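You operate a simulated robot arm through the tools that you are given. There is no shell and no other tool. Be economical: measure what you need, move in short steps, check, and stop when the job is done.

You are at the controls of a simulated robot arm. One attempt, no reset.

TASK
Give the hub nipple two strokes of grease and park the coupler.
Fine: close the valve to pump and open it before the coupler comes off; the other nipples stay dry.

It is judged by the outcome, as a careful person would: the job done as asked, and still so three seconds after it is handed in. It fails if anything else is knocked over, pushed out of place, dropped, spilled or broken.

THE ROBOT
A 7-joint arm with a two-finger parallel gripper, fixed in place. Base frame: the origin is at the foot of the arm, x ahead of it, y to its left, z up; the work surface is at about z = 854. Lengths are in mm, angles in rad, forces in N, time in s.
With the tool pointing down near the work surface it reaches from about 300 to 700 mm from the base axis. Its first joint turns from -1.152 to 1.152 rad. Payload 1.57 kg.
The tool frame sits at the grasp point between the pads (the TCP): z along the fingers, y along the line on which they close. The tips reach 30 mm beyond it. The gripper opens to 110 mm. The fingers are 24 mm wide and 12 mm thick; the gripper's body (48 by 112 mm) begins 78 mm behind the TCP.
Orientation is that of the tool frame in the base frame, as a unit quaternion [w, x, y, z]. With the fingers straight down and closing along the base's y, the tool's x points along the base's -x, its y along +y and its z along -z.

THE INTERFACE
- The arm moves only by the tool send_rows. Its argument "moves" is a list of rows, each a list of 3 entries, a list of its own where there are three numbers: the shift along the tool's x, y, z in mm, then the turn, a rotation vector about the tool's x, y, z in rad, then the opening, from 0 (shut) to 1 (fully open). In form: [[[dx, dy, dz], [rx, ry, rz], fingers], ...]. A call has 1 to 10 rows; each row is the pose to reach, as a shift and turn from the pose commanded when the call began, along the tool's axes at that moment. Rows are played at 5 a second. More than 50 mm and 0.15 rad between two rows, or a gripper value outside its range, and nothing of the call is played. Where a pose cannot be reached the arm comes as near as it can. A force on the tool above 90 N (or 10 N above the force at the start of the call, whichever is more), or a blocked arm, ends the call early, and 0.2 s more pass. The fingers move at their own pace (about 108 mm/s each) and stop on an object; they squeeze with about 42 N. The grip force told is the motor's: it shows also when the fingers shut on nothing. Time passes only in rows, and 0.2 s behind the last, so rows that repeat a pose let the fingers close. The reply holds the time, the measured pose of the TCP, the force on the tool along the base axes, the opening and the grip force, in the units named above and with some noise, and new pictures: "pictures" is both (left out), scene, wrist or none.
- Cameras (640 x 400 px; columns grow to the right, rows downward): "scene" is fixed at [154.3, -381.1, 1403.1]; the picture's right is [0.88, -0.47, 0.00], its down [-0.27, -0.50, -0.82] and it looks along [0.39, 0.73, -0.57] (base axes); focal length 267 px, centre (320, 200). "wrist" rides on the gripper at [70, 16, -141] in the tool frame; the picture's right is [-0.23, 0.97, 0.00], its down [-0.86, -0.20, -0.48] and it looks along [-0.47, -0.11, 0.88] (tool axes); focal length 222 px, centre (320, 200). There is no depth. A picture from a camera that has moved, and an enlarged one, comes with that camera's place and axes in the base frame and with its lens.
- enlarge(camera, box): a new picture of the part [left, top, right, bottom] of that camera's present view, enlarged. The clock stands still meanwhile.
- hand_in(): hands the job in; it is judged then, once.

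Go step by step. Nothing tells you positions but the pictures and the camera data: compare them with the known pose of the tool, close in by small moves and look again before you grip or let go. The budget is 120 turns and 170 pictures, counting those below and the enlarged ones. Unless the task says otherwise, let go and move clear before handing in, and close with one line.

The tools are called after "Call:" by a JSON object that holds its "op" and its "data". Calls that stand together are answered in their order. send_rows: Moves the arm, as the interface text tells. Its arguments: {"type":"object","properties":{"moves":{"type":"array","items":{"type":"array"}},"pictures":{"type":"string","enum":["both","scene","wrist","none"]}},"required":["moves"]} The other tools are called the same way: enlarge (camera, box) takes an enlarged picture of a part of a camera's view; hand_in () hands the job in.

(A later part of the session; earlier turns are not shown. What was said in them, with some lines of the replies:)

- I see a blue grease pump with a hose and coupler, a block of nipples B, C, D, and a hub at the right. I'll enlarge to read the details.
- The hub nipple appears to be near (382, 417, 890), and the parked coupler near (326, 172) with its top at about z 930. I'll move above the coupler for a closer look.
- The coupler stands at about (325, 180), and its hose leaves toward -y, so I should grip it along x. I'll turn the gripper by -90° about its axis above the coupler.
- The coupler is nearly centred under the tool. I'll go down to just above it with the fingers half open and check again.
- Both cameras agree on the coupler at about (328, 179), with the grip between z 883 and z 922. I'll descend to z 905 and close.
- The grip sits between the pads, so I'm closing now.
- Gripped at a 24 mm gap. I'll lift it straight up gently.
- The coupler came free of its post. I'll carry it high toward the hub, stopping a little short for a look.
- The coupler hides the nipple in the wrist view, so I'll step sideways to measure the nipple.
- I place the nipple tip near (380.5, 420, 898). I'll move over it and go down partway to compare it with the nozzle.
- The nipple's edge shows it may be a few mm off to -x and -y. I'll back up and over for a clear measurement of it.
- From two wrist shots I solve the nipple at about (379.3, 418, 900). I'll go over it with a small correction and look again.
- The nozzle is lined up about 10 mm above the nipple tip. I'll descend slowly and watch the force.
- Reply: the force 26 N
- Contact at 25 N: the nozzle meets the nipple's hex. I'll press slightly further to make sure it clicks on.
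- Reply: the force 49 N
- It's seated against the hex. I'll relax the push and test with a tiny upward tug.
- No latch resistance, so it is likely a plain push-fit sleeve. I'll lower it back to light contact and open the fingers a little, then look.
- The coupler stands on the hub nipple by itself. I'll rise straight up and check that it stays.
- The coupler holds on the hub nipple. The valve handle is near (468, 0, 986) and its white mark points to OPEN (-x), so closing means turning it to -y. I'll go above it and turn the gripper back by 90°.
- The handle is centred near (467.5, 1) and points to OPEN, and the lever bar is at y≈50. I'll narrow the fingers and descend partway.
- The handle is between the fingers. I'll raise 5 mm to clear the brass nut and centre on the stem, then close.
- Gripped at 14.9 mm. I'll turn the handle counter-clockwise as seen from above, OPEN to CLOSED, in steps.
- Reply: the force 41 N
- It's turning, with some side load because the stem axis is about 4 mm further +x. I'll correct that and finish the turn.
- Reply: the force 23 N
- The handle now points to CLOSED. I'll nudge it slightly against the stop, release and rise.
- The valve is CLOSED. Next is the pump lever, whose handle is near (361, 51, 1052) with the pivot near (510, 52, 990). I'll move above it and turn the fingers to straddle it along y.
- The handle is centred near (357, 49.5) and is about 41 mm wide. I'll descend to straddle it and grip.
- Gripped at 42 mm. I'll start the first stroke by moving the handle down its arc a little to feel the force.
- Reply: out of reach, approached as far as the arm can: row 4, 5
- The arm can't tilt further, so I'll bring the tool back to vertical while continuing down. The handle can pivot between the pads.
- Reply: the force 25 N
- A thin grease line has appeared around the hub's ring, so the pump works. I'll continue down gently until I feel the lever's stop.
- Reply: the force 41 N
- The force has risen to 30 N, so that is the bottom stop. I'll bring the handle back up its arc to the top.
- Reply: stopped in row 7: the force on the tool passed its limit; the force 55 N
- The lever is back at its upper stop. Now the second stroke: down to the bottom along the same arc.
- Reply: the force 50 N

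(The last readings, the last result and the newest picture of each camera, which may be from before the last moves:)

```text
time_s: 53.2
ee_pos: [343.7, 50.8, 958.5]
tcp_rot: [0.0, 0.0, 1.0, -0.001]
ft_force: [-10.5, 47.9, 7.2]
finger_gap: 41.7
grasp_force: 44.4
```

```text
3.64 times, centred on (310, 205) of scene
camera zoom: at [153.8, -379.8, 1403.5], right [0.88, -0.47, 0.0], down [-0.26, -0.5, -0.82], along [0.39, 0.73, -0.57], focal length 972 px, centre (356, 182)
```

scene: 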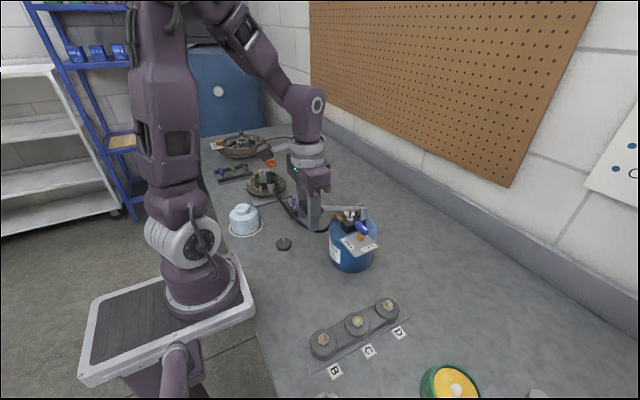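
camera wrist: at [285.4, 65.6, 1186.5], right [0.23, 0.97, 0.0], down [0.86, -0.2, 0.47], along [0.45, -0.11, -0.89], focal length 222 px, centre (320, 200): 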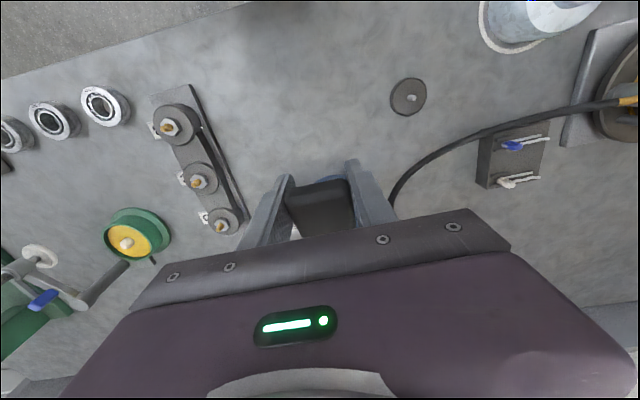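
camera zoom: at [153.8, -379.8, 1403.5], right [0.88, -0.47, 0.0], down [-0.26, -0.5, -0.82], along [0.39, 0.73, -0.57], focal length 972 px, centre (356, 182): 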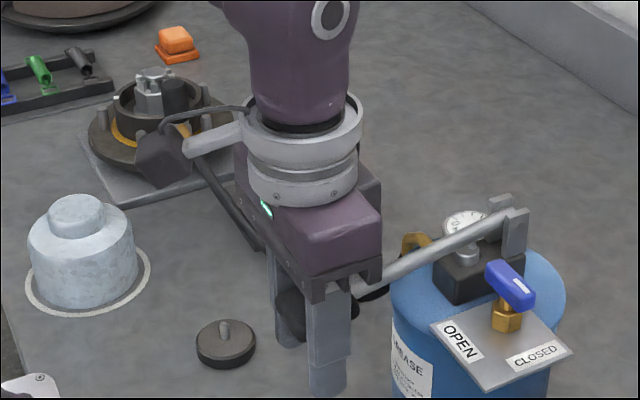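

Call:
{"op": "send_rows", "data": {"moves": [[[-1, 1, 3], [0, 0, 0], 0], [[-2, 1.2, 6], [0, 0, 0], 0], [[-2, 1.2, 6], [0, 0, 0], 0]], "pictures": "none"}}

Call:
{"op": "enlarge", "data": {"camera": "scene", "box": [230, 150, 300, 210]}}

Call:
{"op": "enlarge", "data": {"camera": "scene", "box": [310, 190, 370, 240]}}

```text
time_s: 54.0
ee_pos: [345.7, 49.8, 953.3]
tcp_rot: [-0.001, 0.0, 1.0, -0.002]
ft_force: [-26.8, 28.8, 1.3]
finger_gap: 41.7
grasp_force: 44.8
```

```text
6.67 times, centred on (265, 180) of scene
camera zoom: at [153.5, -380.3, 1403.4], right [0.88, -0.47, 0.0], down [-0.26, -0.5, -0.82], along [0.39, 0.73, -0.57], focal length 1781 px, centre (687, 333)
```

zoom: 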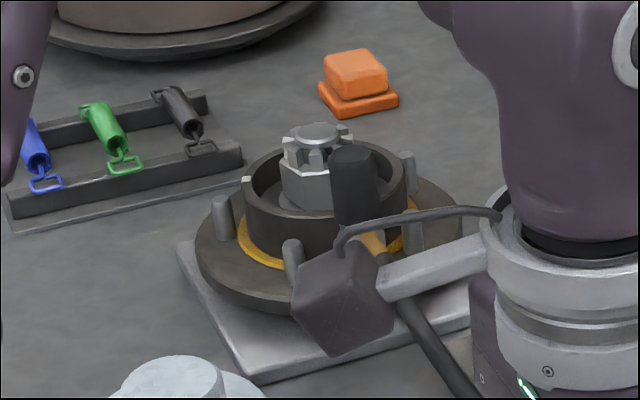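

```text
8.00 times, centred on (340, 215) of scene
camera zoom: at [153.5, -380.3, 1403.4], right [0.88, -0.47, 0.0], down [-0.26, -0.5, -0.82], along [0.39, 0.73, -0.57], focal length 2138 px, centre (160, 80)
```

zoom: 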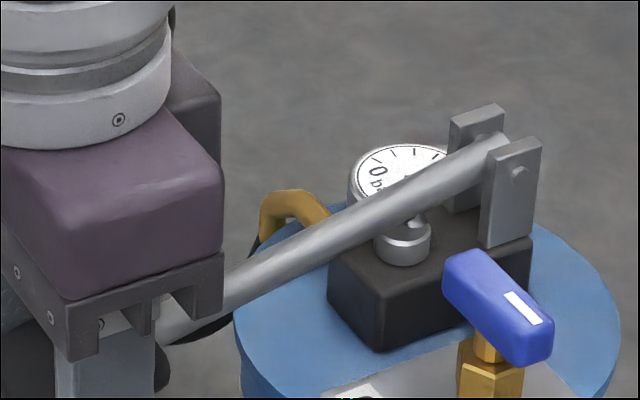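

The grease ring has thickened, so the second stroke registered. I'll bring the lever back up and then let go.

Call:
{"op": "send_rows", "data": {"moves": [[[2, -0.7, -5], [0, 0, 0], 0], [[2.5, -0.7, -20], [0, 0, 0], 0], [[3, -0.7, -37], [0, 0, 0], 0], [[2.5, -0.7, -55], [0, 0, 0], 0], [[0, -0.7, -72], [0, 0, 0], 0], [[-2.5, -0.7, -80], [0, 0, 0], 0], [[-4, -0.7, -86], [0, 0, 0], 0], [[-4, -0.7, -86], [0, 0, 0], 0]], "pictures": "scene"}}

Call:
{"op": "enlarge", "data": {"camera": "scene", "box": [230, 150, 390, 260]}}

```text
time_s: 55.8
ee_pos: [351.5, 50.2, 1039.2]
tcp_rot: [0.0, 0.002, 1.0, 0.0]
ft_force: [7.7, 24.0, -9.9]
finger_gap: 41.5
grasp_force: 44.7
```

scene: 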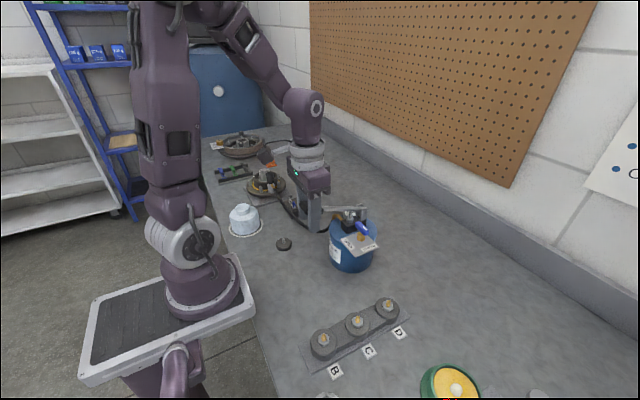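

```text
3.64 times, centred on (310, 205) of scene
camera zoom: at [154.6, -380.4, 1403.2], right [0.88, -0.47, 0.0], down [-0.27, -0.5, -0.82], along [0.39, 0.73, -0.57], focal length 972 px, centre (356, 182)
```

zoom: 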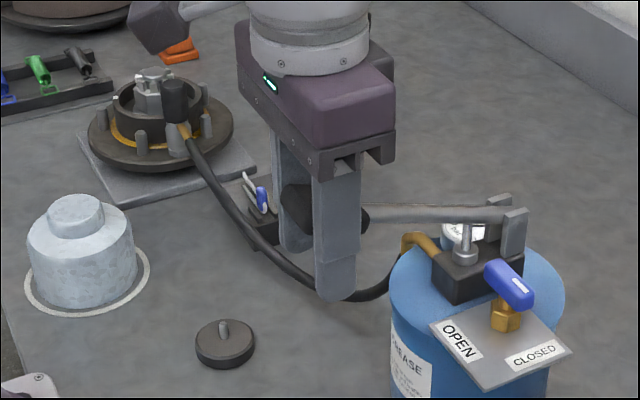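

The lever is up. I'll release it and rise clear.

Call:
{"op": "send_rows", "data": {"moves": [[[0, 0, 0], [0, 0, 0], 0.2], [[0, 0, 0], [0, 0, 0], 0.45], [[0, 0, 0], [0, 0, 0], 0.62], [[0, 0, 0], [0, 0, 0], 0.62], [[0, 0, -15], [0, 0, 0], 0.62], [[0, 0, -40], [0, 0, 0], 0.62], [[0, 0, -70], [0, 0, 0], 0.62], [[-10, 0, -95], [0, 0, 0], 0.62], [[-10, 0, -95], [0, 0, 0], 0.62]]}}

Call:
{"op": "enlarge", "data": {"camera": "scene", "box": [230, 150, 390, 260]}}

```text
time_s: 57.8
ee_pos: [362.6, 49.8, 1135.2]
tcp_rot: [0.0, 0.001, 1.0, -0.001]
ft_force: [-0.1, -0.8, -0.4]
finger_gap: 68.1
grasp_force: 0.0
camera wrist: at [293.3, 65.2, 1276.4], right [0.23, 0.97, 0.0], down [0.85, -0.2, 0.48], along [0.47, -0.11, -0.88], focal length 222 px, centre (320, 200)
```

scene: 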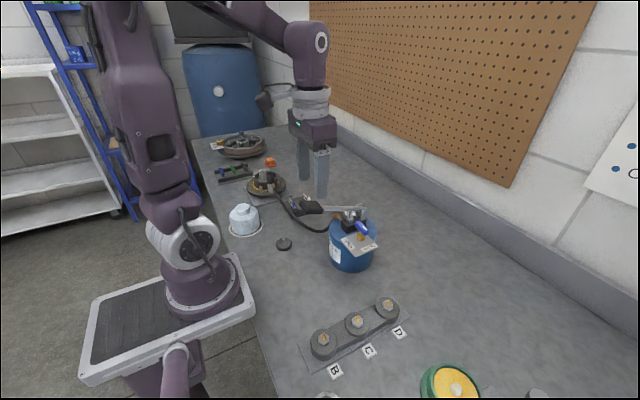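
wrist: 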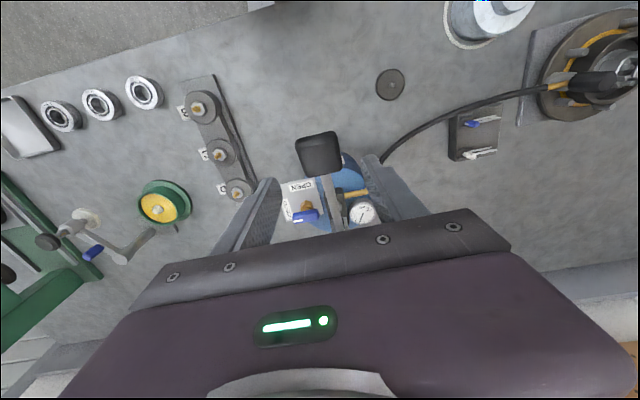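

```text
3.64 times, centred on (310, 205) of scene
camera zoom: at [154.3, -381.1, 1403.1], right [0.88, -0.47, 0.0], down [-0.27, -0.5, -0.82], along [0.39, 0.73, -0.57], focal length 972 px, centre (356, 182)
```

zoom: 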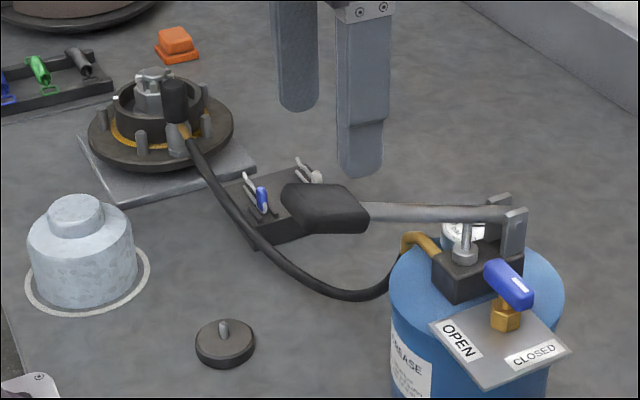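

Two strokes are done and the lever is up. Next I open the valve, going over it with the gripper turned -90° so it can grip the handle along x.

Call:
{"op": "send_rows", "data": {"moves": [[[-10, -5, 0], [0, 0, -0.14], 0.5], [[-20, -10, 0], [0, 0, -0.28], 0.4], [[-32, -15, 0], [0, 0, -0.42], 0.33], [[-44, -20, 0], [0, 0, -0.56], 0.33], [[-56, -25, 0], [0, 0, -0.7], 0.33], [[-68, -31, 0], [0, 0, -0.84], 0.33], [[-80, -37, 0], [0, 0, -0.98], 0.33], [[-90, -42, 0], [0, 0, -1.12], 0.33], [[-98, -46, 0], [0, 0, -1.26], 0.33], [[-104.5, -48, 0], [0, 0, -1.4], 0.33]], "pictures": "none"}}

Call:
{"op": "send_rows", "data": {"moves": [[[0, 0, 10], [0, 0, -0.1], 0.33], [[0, 0, 40], [0, 0, -0.171], 0.33], [[0, 0, 75], [0, 0, -0.171], 0.33], [[0, 0, 90], [0, 0, -0.171], 0.33], [[0, 0, 90], [0, 0, -0.171], 0.33]], "pictures": "wrist"}}

Call:
{"op": "enlarge", "data": {"camera": "wrist", "box": [240, 100, 400, 230]}}

```text
time_s: 60.0
ee_pos: [467.1, 2.9, 1134.7]
tcp_rot: [0.0, -0.644, 0.765, 0.0]
ft_force: [-0.1, -1.2, -0.2]
finger_gap: 36.0
grasp_force: 0.2
```

```text
time_s: 61.2
ee_pos: [465.8, 0.7, 1045.6]
tcp_rot: [0.0, -0.706, 0.708, 0.0]
ft_force: [-0.7, -0.2, 0.0]
finger_gap: 36.3
grasp_force: 0.0
camera wrist: at [451.7, -69.9, 1186.3], right [-0.97, 0.23, 0.0], down [0.2, 0.86, 0.48], along [0.11, 0.47, -0.88], focal length 222 px, centre (320, 200)
```

wrist: 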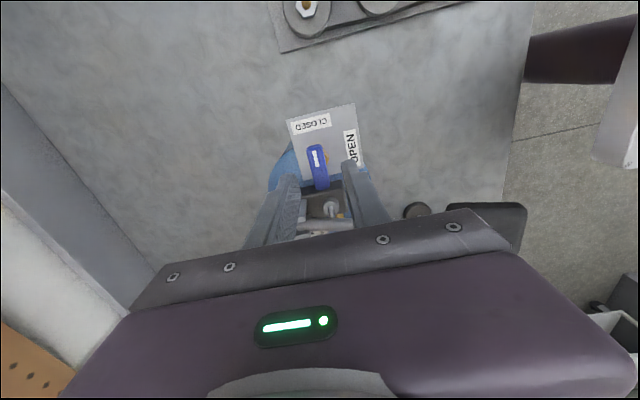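

```text
3.08 times, centred on (320, 165) of wrist
camera zoom: at [451.7, -69.9, 1186.3], right [-0.97, 0.23, 0.0], down [0.2, 0.86, 0.48], along [0.11, 0.47, -0.88], focal length 684 px, centre (320, 308)
```

zoom: 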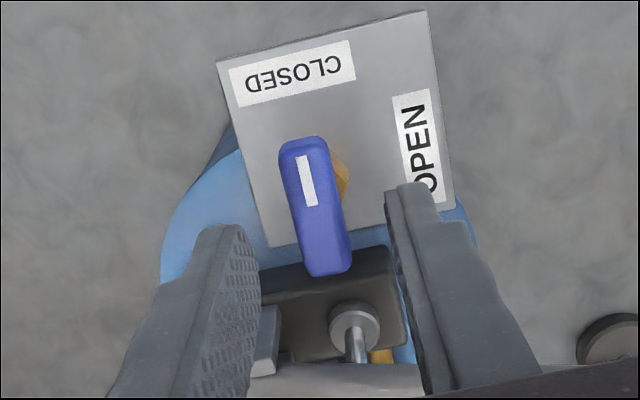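

Call:
{"op": "send_rows", "data": {"moves": [[[0, -2, 15], [0, 0, 0], 0.33], [[0, -2, 30], [0, 0, 0], 0.33], [[0, -2, 38.5], [0, 0, 0], 0.33], [[0, -2, 38.5], [0, 0, 0], 0.2], [[0, -2, 38.5], [0, 0, 0], 0.1], [[0, -2, 38.5], [0, 0, 0], 0], [[0, -2, 38.5], [0, 0, 0], 0], [[0, -2, 38.5], [0, 0, 0], 0]], "pictures": "wrist"}}

```text
time_s: 63.0
ee_pos: [467.0, 1.2, 1006.0]
tcp_rot: [-0.001, -0.707, 0.707, -0.001]
ft_force: [-5.4, -0.3, -3.1]
finger_gap: 14.9
grasp_force: 31.1
camera wrist: at [453.4, -69.6, 1147.5], right [-0.97, 0.23, 0.0], down [0.2, 0.86, 0.48], along [0.11, 0.46, -0.88], focal length 222 px, centre (320, 200)
```

wrist: 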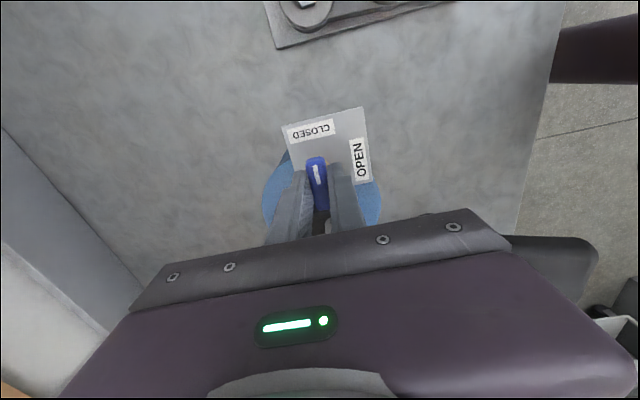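

Gripped. Now I turn the handle back from CLOSED to OPEN, clockwise as seen from above.

Call:
{"op": "send_rows", "data": {"moves": [[[0, 0, 0], [0, 0, 0.12], 0], [[0, 0, 0], [0, 0, 0.25], 0], [[0, 0, 0], [0, 0, 0.38], 0], [[0, 0, 0], [0, 0, 0.51], 0], [[0, 0, 0], [0, 0, 0.64], 0], [[0, 0, 0], [0, 0, 0.77], 0], [[0, 0, 0], [0, 0, 0.77], 0]], "pictures": "none"}}

```text
time_s: 64.6
ee_pos: [467.8, 0.5, 1005.7]
tcp_rot: [-0.001, -0.389, 0.921, 0.0]
ft_force: [-20.1, -9.2, -0.6]
finger_gap: 14.9
grasp_force: 30.5
```

Call:
{"op": "send_rows", "data": {"moves": [[[0.7, 0.7, 0], [0, 0, 0.12], 0], [[0.7, 0.7, 0], [0, 0, 0.25], 0], [[0.7, 0.7, 0], [0, 0, 0.38], 0], [[0.7, 0.7, 0], [0, 0, 0.51], 0], [[0.7, 0.7, 0], [0, 0, 0.64], 0], [[0.7, 0.7, 0], [0, 0, 0.77], 0], [[0.7, 0.7, 0], [0, 0, 0.85], 0], [[0.7, 0.7, 0], [0, 0, 0.85], 0], [[0.7, 0.7, 0], [0, 0, 0.8], 0]], "pictures": "wrist"}}

```text
time_s: 66.6
ee_pos: [466.5, 2.7, 1006.0]
tcp_rot: [-0.001, 0.001, 1.0, 0.0]
ft_force: [-17.7, 8.0, -14.0]
finger_gap: 14.8
grasp_force: 31.2
camera wrist: at [399.4, 17.5, 1147.6], right [0.23, 0.97, 0.0], down [0.86, -0.2, 0.48], along [0.46, -0.11, -0.88], focal length 222 px, centre (320, 200)
```

wrist: 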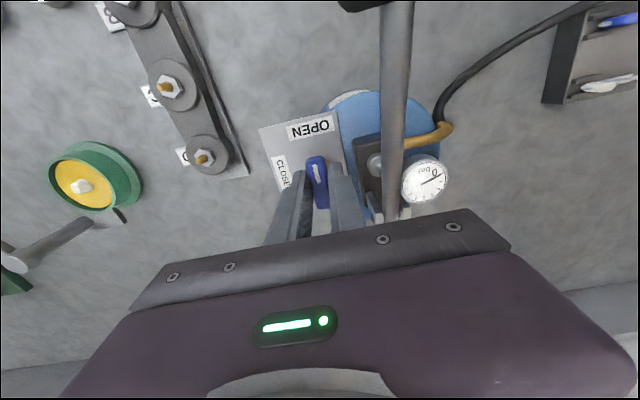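

The handle points to OPEN again. I'll release and rise, then check it and the gauge.

Call:
{"op": "send_rows", "data": {"moves": [[[0, 0, 0], [0, 0, 0], 0.2], [[0, 0, 0], [0, 0, 0], 0.33], [[0, 0, -10], [0, 0, 0], 0.33], [[0, 0, -40], [0, 0, 0], 0.33], [[0, 0, -80], [0, 0, 0], 0.33], [[0, 0, -120], [0, 0, 0], 0.33], [[0, 0, -140], [0, 0, 0], 0.36], [[0, 0, -140], [0, 0, 0], 0.36]], "pictures": "wrist"}}

Call:
{"op": "enlarge", "data": {"camera": "wrist", "box": [220, 80, 440, 240]}}

Call:
{"op": "enlarge", "data": {"camera": "scene", "box": [230, 150, 390, 260]}}

```text
time_s: 68.4
ee_pos: [466.6, -1.3, 1148.3]
tcp_rot: [-0.001, 0.001, 1.0, -0.001]
ft_force: [0.8, -1.0, -1.4]
finger_gap: 39.5
grasp_force: 0.1
camera wrist: at [399.0, 15.6, 1288.7], right [0.23, 0.97, 0.0], down [0.85, -0.2, 0.48], along [0.47, -0.11, -0.88], focal length 222 px, centre (320, 200)
```

wrist: 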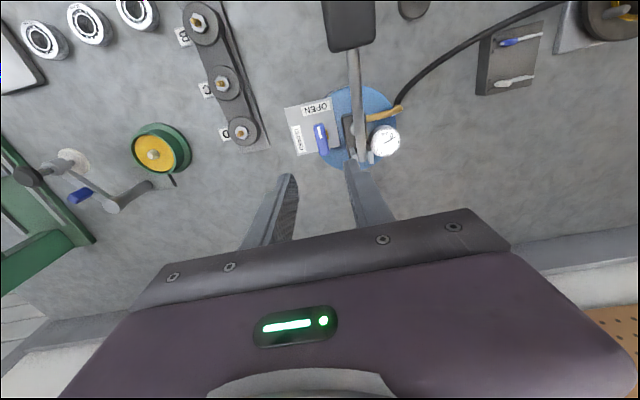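

```text
2.50 times, centred on (330, 160) of wrist
camera zoom: at [399.0, 15.6, 1288.7], right [0.23, 0.97, 0.0], down [0.85, -0.2, 0.48], along [0.47, -0.11, -0.88], focal length 555 px, centre (295, 300)
```

zoom: 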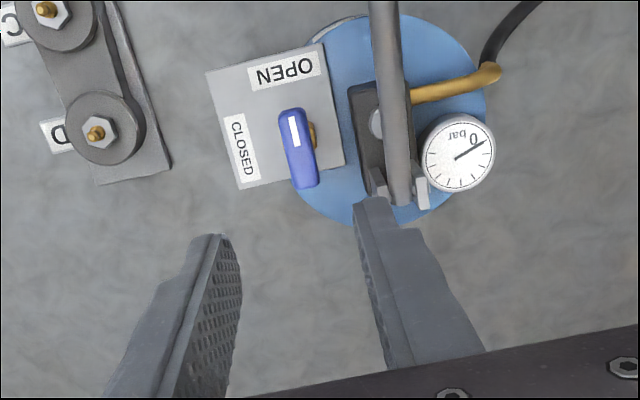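

```text
3.64 times, centred on (310, 205) of scene
camera zoom: at [154.3, -381.1, 1403.1], right [0.88, -0.47, 0.0], down [-0.27, -0.5, -0.82], along [0.39, 0.73, -0.57], focal length 972 px, centre (356, 182)
```

zoom: 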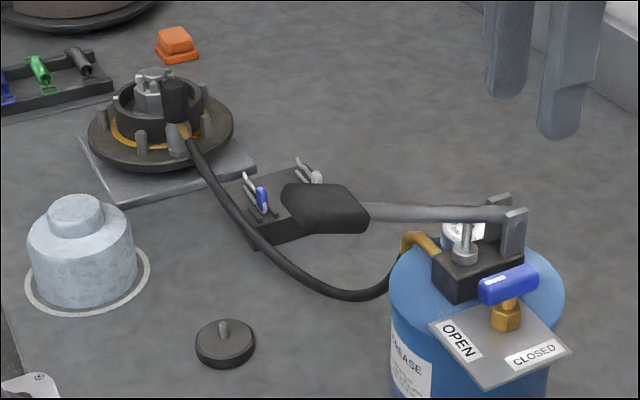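

The valve is OPEN and the gauge reads 0. I'll return to the coupler on the hub with the gripper turned -90°.

Call:
{"op": "send_rows", "data": {"moves": [[[8, 38, 0], [0, 0, -0.14], 0.36], [[17, 76, 0], [0, 0, -0.28], 0.36], [[26, 114, 0], [0, 0, -0.42], 0.36], [[35, 152, 0], [0, 0, -0.56], 0.36], [[44, 190, 0], [0, 0, -0.7], 0.36], [[53, 228, 0], [0, 0, -0.84], 0.36], [[62, 266, 0], [0, 0, -0.98], 0.36], [[71, 304, 0], [0, 0, -1.12], 0.36], [[80, 342, 0], [0, 0, -1.26], 0.36], [[88, 380, 0], [0, 0, -1.4], 0.36]], "pictures": "none"}}

Call:
{"op": "send_rows", "data": {"moves": [[[-6, 1, 0], [0, 0, -0.1], 0.4], [[-20, 3.5, 20], [0, 0, -0.171], 0.4], [[-36.5, 6, 50], [0, 0, -0.171], 0.4], [[-36.5, 6, 90], [0, 0, -0.171], 0.4], [[-36.5, 6, 115], [0, 0, -0.171], 0.4], [[-36.5, 6, 115], [0, 0, -0.171], 0.4]]}}

Call:
{"op": "enlarge", "data": {"camera": "wrist", "box": [240, 90, 400, 230]}}

```text
time_s: 70.6
ee_pos: [379.1, 381.6, 1147.2]
tcp_rot: [0.0, -0.645, 0.764, -0.001]
ft_force: [0.5, -0.4, -0.1]
finger_gap: 39.8
grasp_force: 0.1
```

```text
time_s: 72.0
ee_pos: [379.4, 418.2, 1031.8]
tcp_rot: [0.0, -0.707, 0.707, -0.001]
ft_force: [0.4, 0.4, 0.0]
finger_gap: 44.1
grasp_force: 0.0
camera wrist: at [365.2, 348.0, 1172.9], right [-0.97, 0.23, 0.0], down [0.2, 0.86, 0.48], along [0.11, 0.47, -0.88], focal length 222 px, centre (320, 200)
```

scene: 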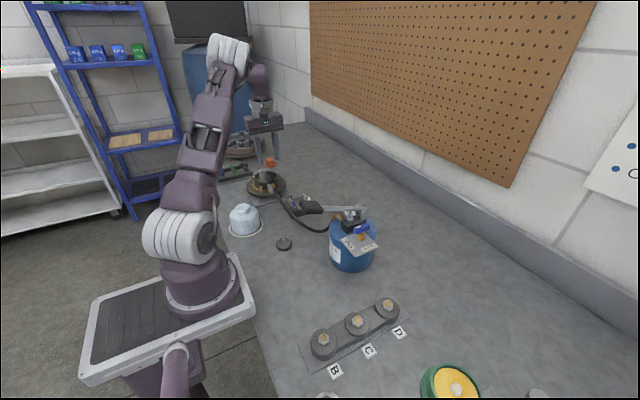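
wrist: 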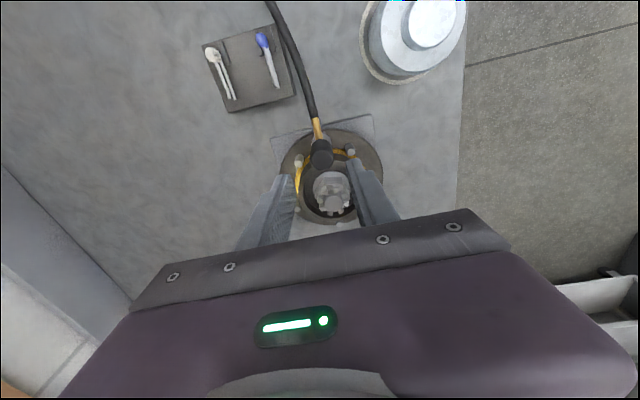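

```text
2.86 times, centred on (320, 160) of wrist
camera zoom: at [365.2, 348.0, 1172.9], right [-0.97, 0.23, 0.0], down [0.2, 0.86, 0.48], along [0.11, 0.47, -0.88], focal length 635 px, centre (320, 314)
```

zoom: 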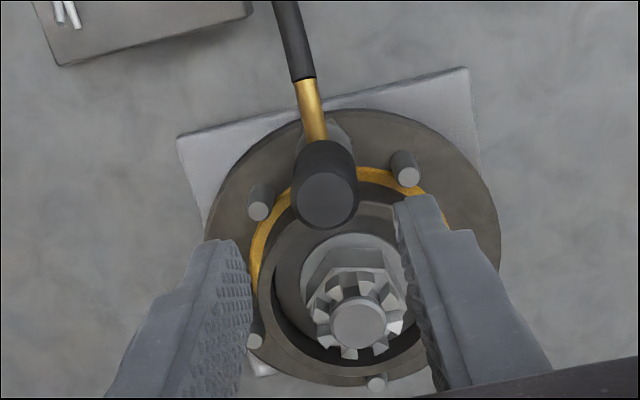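

The coupler is well centred below. I'll descend, grip at the same height as before, and lift straight up.

Call:
{"op": "send_rows", "data": {"moves": [[[0, 0.7, 25], [0, 0, 0], 0.36], [[0, 0.7, 50], [0, 0, 0], 0.36], [[0, 0.7, 75], [0, 0, 0], 0.36], [[0, 0.7, 91], [0, 0, 0], 0.36], [[0, 0.7, 91], [0, 0, 0], 0.36]], "pictures": "wrist"}}

Call:
{"op": "enlarge", "data": {"camera": "scene", "box": [245, 155, 295, 200]}}

```text
time_s: 73.2
ee_pos: [380.3, 416.5, 940.4]
tcp_rot: [0.001, 0.708, -0.707, 0.001]
ft_force: [0.6, -0.4, -0.6]
finger_gap: 39.7
grasp_force: 0.0
camera wrist: at [365.9, 347.4, 1081.1], right [-0.97, 0.23, 0.0], down [0.2, 0.86, 0.48], along [0.11, 0.46, -0.88], focal length 222 px, centre (320, 200)
```

wrist: 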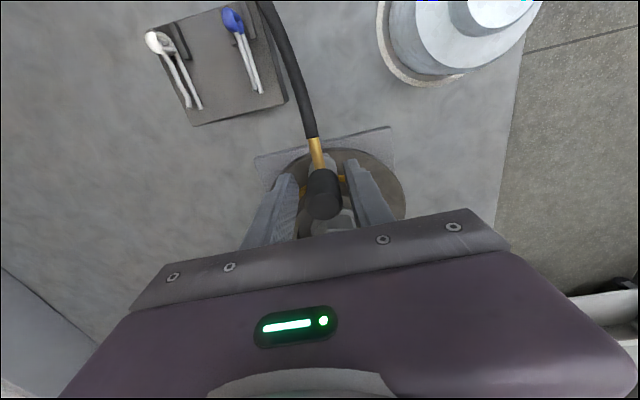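

```text
8.89 times, centred on (270, 178) of scene
camera zoom: at [154.3, -381.1, 1403.1], right [0.88, -0.47, 0.0], down [-0.27, -0.5, -0.82], along [0.39, 0.73, -0.57], focal length 2375 px, centre (764, 400)
```

zoom: 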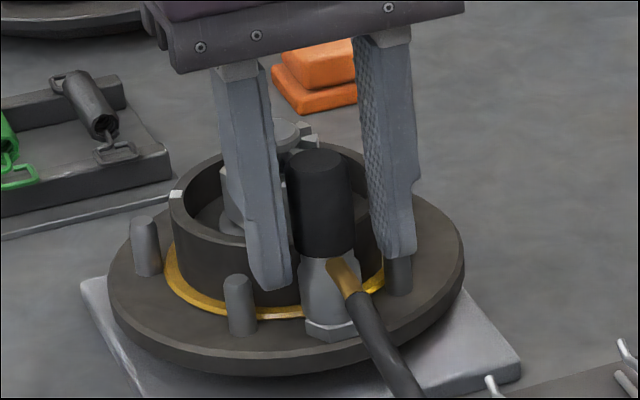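

Call:
{"op": "send_rows", "data": {"moves": [[[0, 1.5, 0], [0, 0, 0], 0.36], [[0, 1.5, 0], [0, 0, 0], 0.2], [[0, 1.5, 0], [0, 0, 0], 0], [[0, 1.5, 0], [0, 0, 0], 0], [[0, 1.5, 0], [0, 0, 0], 0], [[0, 1.5, -10], [0, 0, 0], 0], [[0, 1.5, -25], [0, 0, 0], 0], [[0, 1.5, -50], [0, 0, 0], 0], [[0, 1.5, -75], [0, 0, 0], 0], [[0, 1.5, -75], [0, 0, 0], 0]]}}

Call:
{"op": "enlarge", "data": {"camera": "scene", "box": [240, 140, 300, 200]}}

Call:
{"op": "enlarge", "data": {"camera": "wrist", "box": [270, 110, 370, 230]}}

```text
time_s: 75.4
ee_pos: [379.8, 419.7, 1015.8]
tcp_rot: [0.0, 0.707, -0.707, 0.0]
ft_force: [0.1, -0.2, -1.9]
finger_gap: 24.0
grasp_force: 36.0
camera wrist: at [364.2, 348.7, 1156.5], right [-0.97, 0.23, 0.0], down [0.2, 0.86, 0.48], along [0.11, 0.47, -0.88], focal length 222 px, centre (320, 200)
```

scene: 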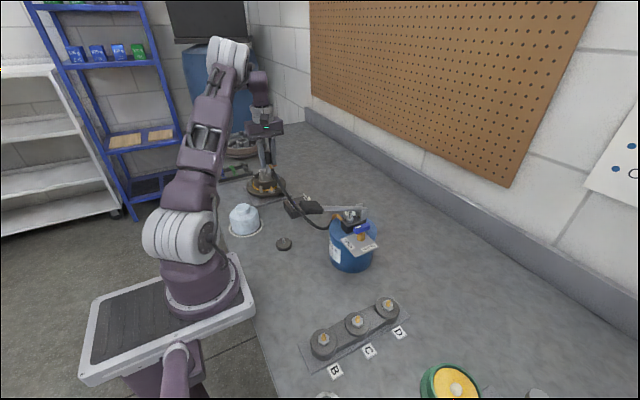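
wrist: 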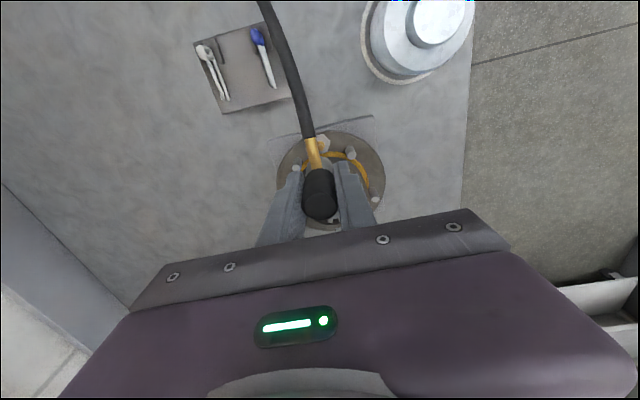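

```text
6.67 times, centred on (270, 170) of scene
camera zoom: at [154.3, -381.1, 1403.1], right [0.88, -0.47, 0.0], down [-0.27, -0.5, -0.82], along [0.39, 0.73, -0.57], focal length 1781 px, centre (653, 400)
```

zoom: 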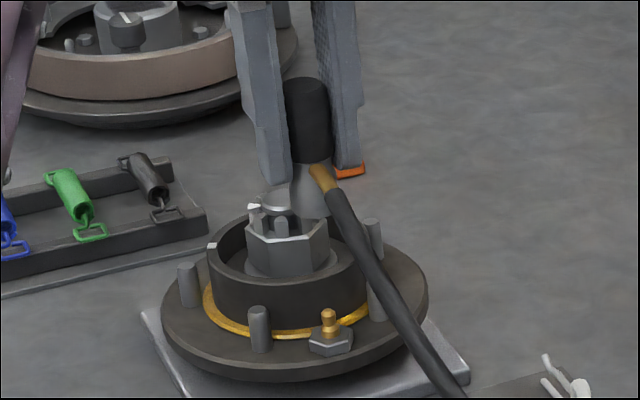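

```text
3.33 times, centred on (320, 170) of wrist
camera zoom: at [364.2, 348.7, 1156.5], right [-0.97, 0.23, 0.0], down [0.2, 0.86, 0.48], along [0.11, 0.47, -0.88], focal length 740 px, centre (320, 300)
```

zoom: 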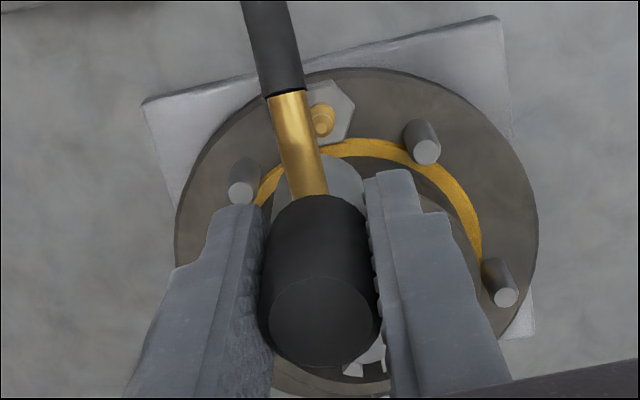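

The coupler is off cleanly and two strokes of grease are showing. I'll carry it back above the parking post.

Call:
{"op": "send_rows", "data": {"moves": [[[20, 4, -5], [0, 0, 0], 0], [[55, 12, -5], [0, 0, 0], 0], [[90, 20, -5], [0, 0, 0], 0], [[125, 28, -5], [0, 0, 0], 0], [[160, 36, -5], [0, 0, 0], 0], [[195, 44, -5], [0, 0, 0], 0], [[222, 50, 0], [0, 0, 0], 0], [[239.5, 51.5, 10], [0, 0, 0], 0], [[239.5, 51.5, 40], [0, 0, 0], 0], [[239.5, 51.5, 50], [0, 0, 0], 0]]}}

Call:
{"op": "enlarge", "data": {"camera": "wrist", "box": [270, 110, 370, 230]}}

Call:
{"op": "enlarge", "data": {"camera": "scene", "box": [255, 195, 315, 255]}}

```text
time_s: 77.6
ee_pos: [326.9, 178.6, 965.4]
tcp_rot: [-0.001, 0.707, -0.707, 0.001]
ft_force: [1.0, 0.5, -1.2]
finger_gap: 24.2
grasp_force: 36.3
camera wrist: at [312.3, 108.4, 1106.7], right [-0.97, 0.23, 0.0], down [0.2, 0.86, 0.48], along [0.11, 0.47, -0.88], focal length 222 px, centre (320, 200)
```

scene: 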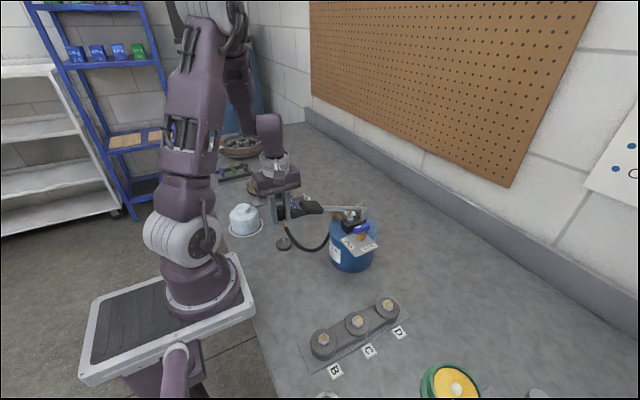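
wrist: 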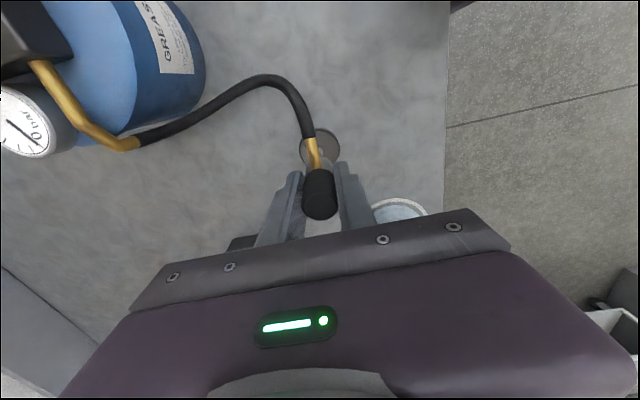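

```text
3.33 times, centred on (320, 170) of wrist
camera zoom: at [312.3, 108.4, 1106.7], right [-0.97, 0.23, 0.0], down [0.2, 0.86, 0.48], along [0.11, 0.47, -0.88], focal length 740 px, centre (320, 300)
```

zoom: 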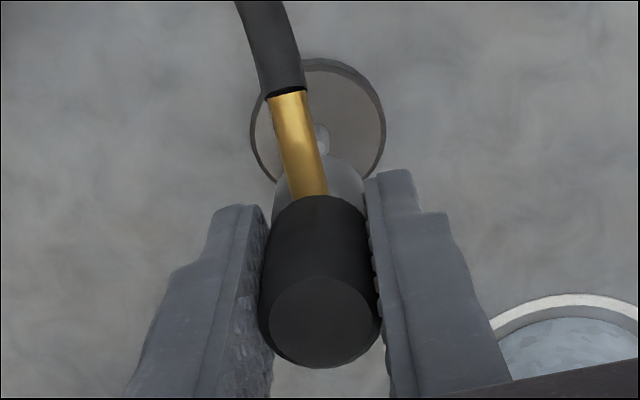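

```text
6.67 times, centred on (285, 225) of scene
camera zoom: at [154.3, -381.1, 1403.1], right [0.88, -0.47, 0.0], down [-0.27, -0.5, -0.82], along [0.39, 0.73, -0.57], focal length 1781 px, centre (553, 33)
```

zoom: 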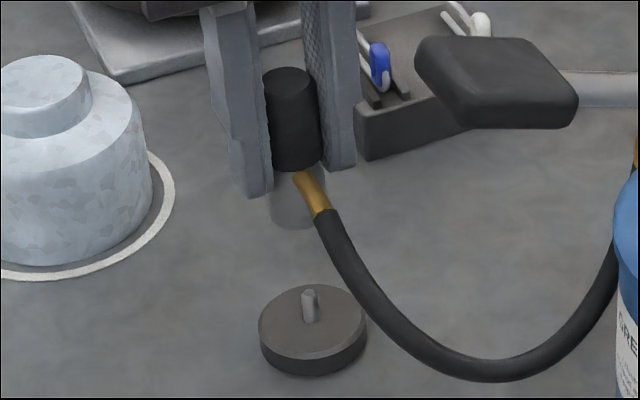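

Aligned with the post. I'll lower it slowly over the pin.

Call:
{"op": "send_rows", "data": {"moves": [[[0, 0, 12], [0, 0, 0], 0], [[0, 0, 24], [0, 0, 0], 0], [[0, 0, 34], [0, 0, 0], 0], [[0, 0, 34], [0, 0, 0], 0]], "pictures": "none"}}

Call:
{"op": "enlarge", "data": {"camera": "scene", "box": [255, 205, 315, 265]}}

```text
time_s: 78.6
ee_pos: [325.7, 177.5, 929.7]
tcp_rot: [0.0, 0.708, -0.706, 0.0]
ft_force: [0.4, 0.4, -1.0]
finger_gap: 24.4
grasp_force: 36.3
```

```text
6.67 times, centred on (285, 235) of scene
camera zoom: at [154.3, -381.1, 1403.1], right [0.88, -0.47, 0.0], down [-0.27, -0.5, -0.82], along [0.39, 0.73, -0.57], focal length 1781 px, centre (553, -33)
```

zoom: 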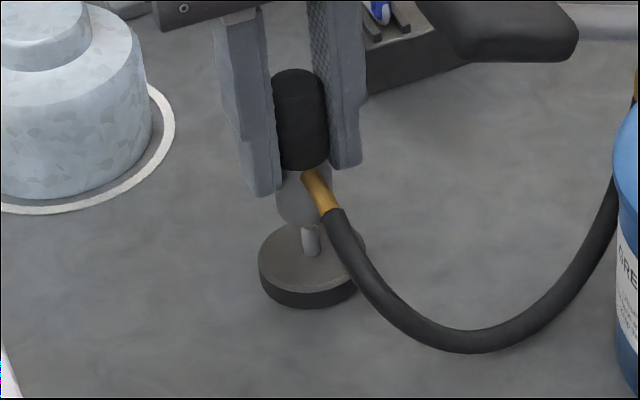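

Call:
{"op": "send_rows", "data": {"moves": [[[0.4, -1, 5], [0, 0, 0], 0], [[0.4, -1, 10], [0, 0, 0], 0], [[0.4, -1, 16], [0, 0, 0], 0], [[0.4, -1, 20], [0, 0, 0], 0], [[0.4, -1, 20], [0, 0, 0], 0]], "pictures": "none"}}

Call:
{"op": "enlarge", "data": {"camera": "scene", "box": [255, 205, 315, 265]}}

```text
time_s: 79.8
ee_pos: [328.0, 177.9, 911.1]
tcp_rot: [0.0, 0.707, -0.707, 0.0]
ft_force: [0.0, 0.7, -0.9]
finger_gap: 24.2
grasp_force: 35.8
```

```text
6.67 times, centred on (285, 235) of scene
camera zoom: at [154.3, -381.1, 1403.1], right [0.88, -0.47, 0.0], down [-0.27, -0.5, -0.82], along [0.39, 0.73, -0.57], focal length 1781 px, centre (553, -33)
```

zoom: 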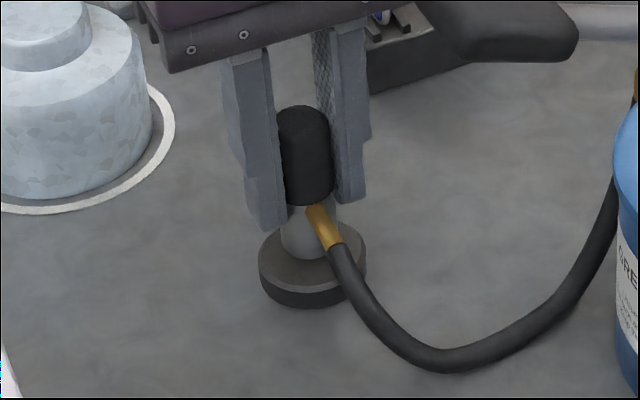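

The coupler is over the pin and almost down. A few more millimetres until contact.

Call:
{"op": "send_rows", "data": {"moves": [[[0, 0, 2], [0, 0, 0], 0], [[0, 0, 3.5], [0, 0, 0], 0], [[0, 0, 5], [0, 0, 0], 0], [[0, 0, 5], [0, 0, 0], 0]], "pictures": "none"}}

```text
time_s: 80.8
ee_pos: [327.9, 178.4, 906.8]
tcp_rot: [-0.001, -0.707, 0.707, -0.001]
ft_force: [-0.1, -0.1, -1.7]
finger_gap: 24.1
grasp_force: 36.0
```

Call:
{"op": "send_rows", "data": {"moves": [[[0, 0, 1], [0, 0, 0], 0], [[0, 0, 2], [0, 0, 0], 0], [[0, 0, 3], [0, 0, 0], 0], [[0, 0, 3], [0, 0, 0], 0]], "pictures": "none"}}

Call:
{"op": "enlarge", "data": {"camera": "scene", "box": [255, 205, 315, 265]}}

```text
time_s: 81.8
ee_pos: [327.2, 179.1, 903.3]
tcp_rot: [0.0, 0.707, -0.707, 0.001]
ft_force: [-3.8, 0.8, 25.9]
finger_gap: 24.1
grasp_force: 36.3
```

```text
6.67 times, centred on (285, 235) of scene
camera zoom: at [153.9, -381.3, 1403.1], right [0.88, -0.47, 0.0], down [-0.26, -0.5, -0.82], along [0.39, 0.73, -0.57], focal length 1781 px, centre (553, -33)
```

zoom: 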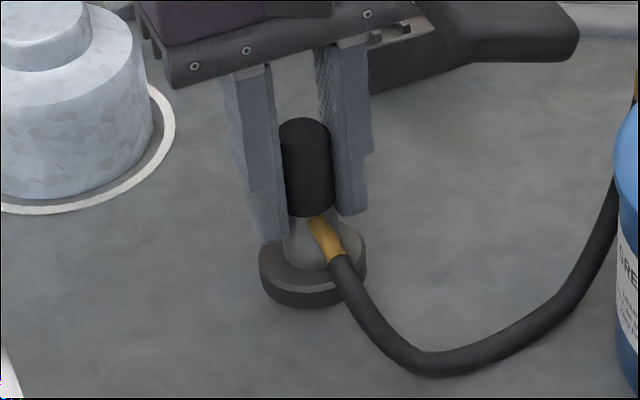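

Seated at 26 N of contact. I'll relax the push, open, and rise clear.

Call:
{"op": "send_rows", "data": {"moves": [[[0, 0, -1.5], [0, 0, 0], 0], [[0, 0, -1.5], [0, 0, 0], 0.2], [[0, 0, -1.5], [0, 0, 0], 0.4], [[0, 0, -1.5], [0, 0, 0], 0.5], [[0, 0, -20], [0, 0, 0], 0.5], [[0, 0, -50], [0, 0, 0], 0.5], [[0, 0, -90], [0, 0, 0], 0.5], [[0, 0, -130], [0, 0, 0], 0.5], [[0, 0, -170], [0, 0, 0], 0.5], [[0, 0, -200], [0, 0, 0], 0.5]]}}

Call:
{"op": "enlarge", "data": {"camera": "scene", "box": [220, 150, 400, 280]}}

Call:
{"op": "enlarge", "data": {"camera": "scene", "box": [240, 200, 330, 260]}}

```text
time_s: 84.0
ee_pos: [328.5, 177.3, 1104.4]
tcp_rot: [-0.001, -0.707, 0.707, -0.001]
ft_force: [0.1, 0.4, -0.5]
finger_gap: 54.7
grasp_force: 0.1
camera wrist: at [313.5, 107.2, 1244.7], right [-0.97, 0.23, 0.0], down [0.2, 0.86, 0.48], along [0.11, 0.46, -0.88], focal length 222 px, centre (320, 200)
```

scene: 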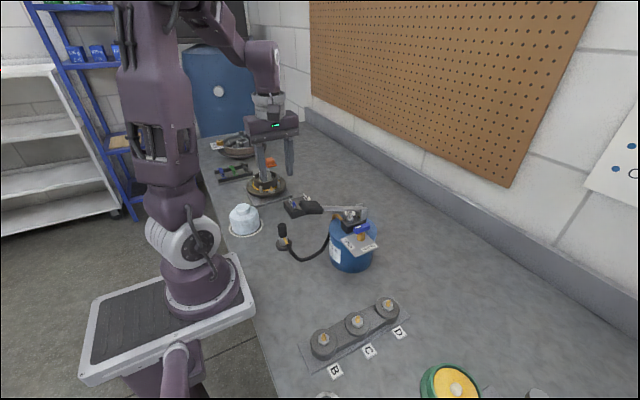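
wrist: 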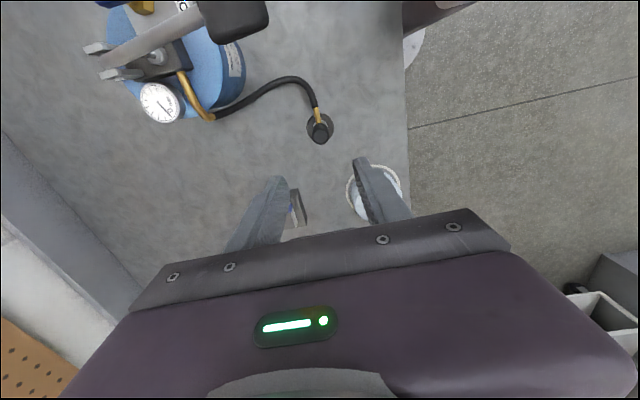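

```text
3.08 times, centred on (310, 215) of scene
camera zoom: at [154.3, -381.1, 1403.1], right [0.88, -0.47, 0.0], down [-0.27, -0.5, -0.82], along [0.39, 0.73, -0.57], focal length 822 px, centre (351, 154)
```

zoom: 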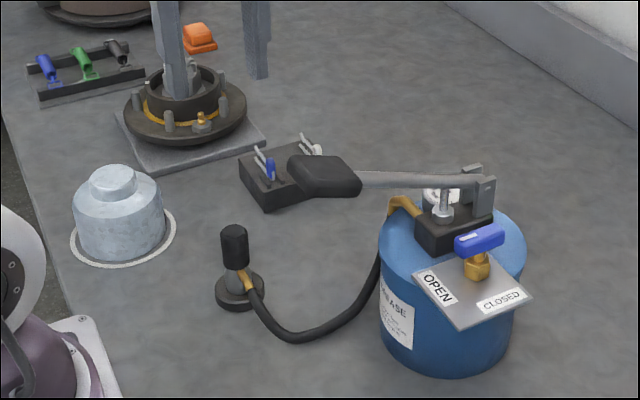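

```text
6.67 times, centred on (285, 230) of scene
camera zoom: at [154.3, -381.1, 1403.1], right [0.88, -0.47, 0.0], down [-0.27, -0.5, -0.82], along [0.39, 0.73, -0.57], focal length 1781 px, centre (553, 0)
```

zoom: 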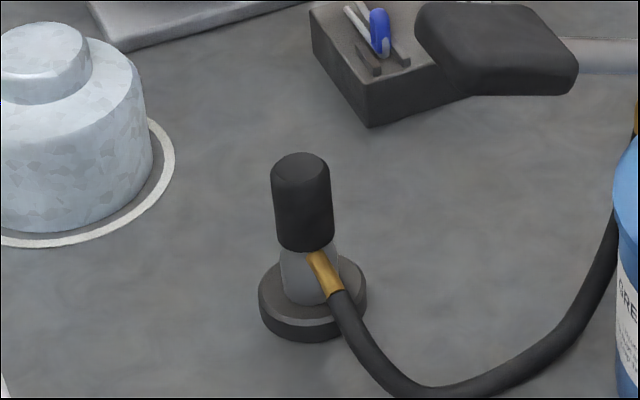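

The coupler is parked upright on its post, the valve is open, the lever is up, and nothing else has moved. I'm handing in.

Call:
{"op": "hand_in", "data": {}}

```text
The job is handed in.
```

The hub nipple got two strokes of grease with the valve closed. I opened the valve before taking the coupler off and parked it upright on its post, and nipples B, C and D were never touched.
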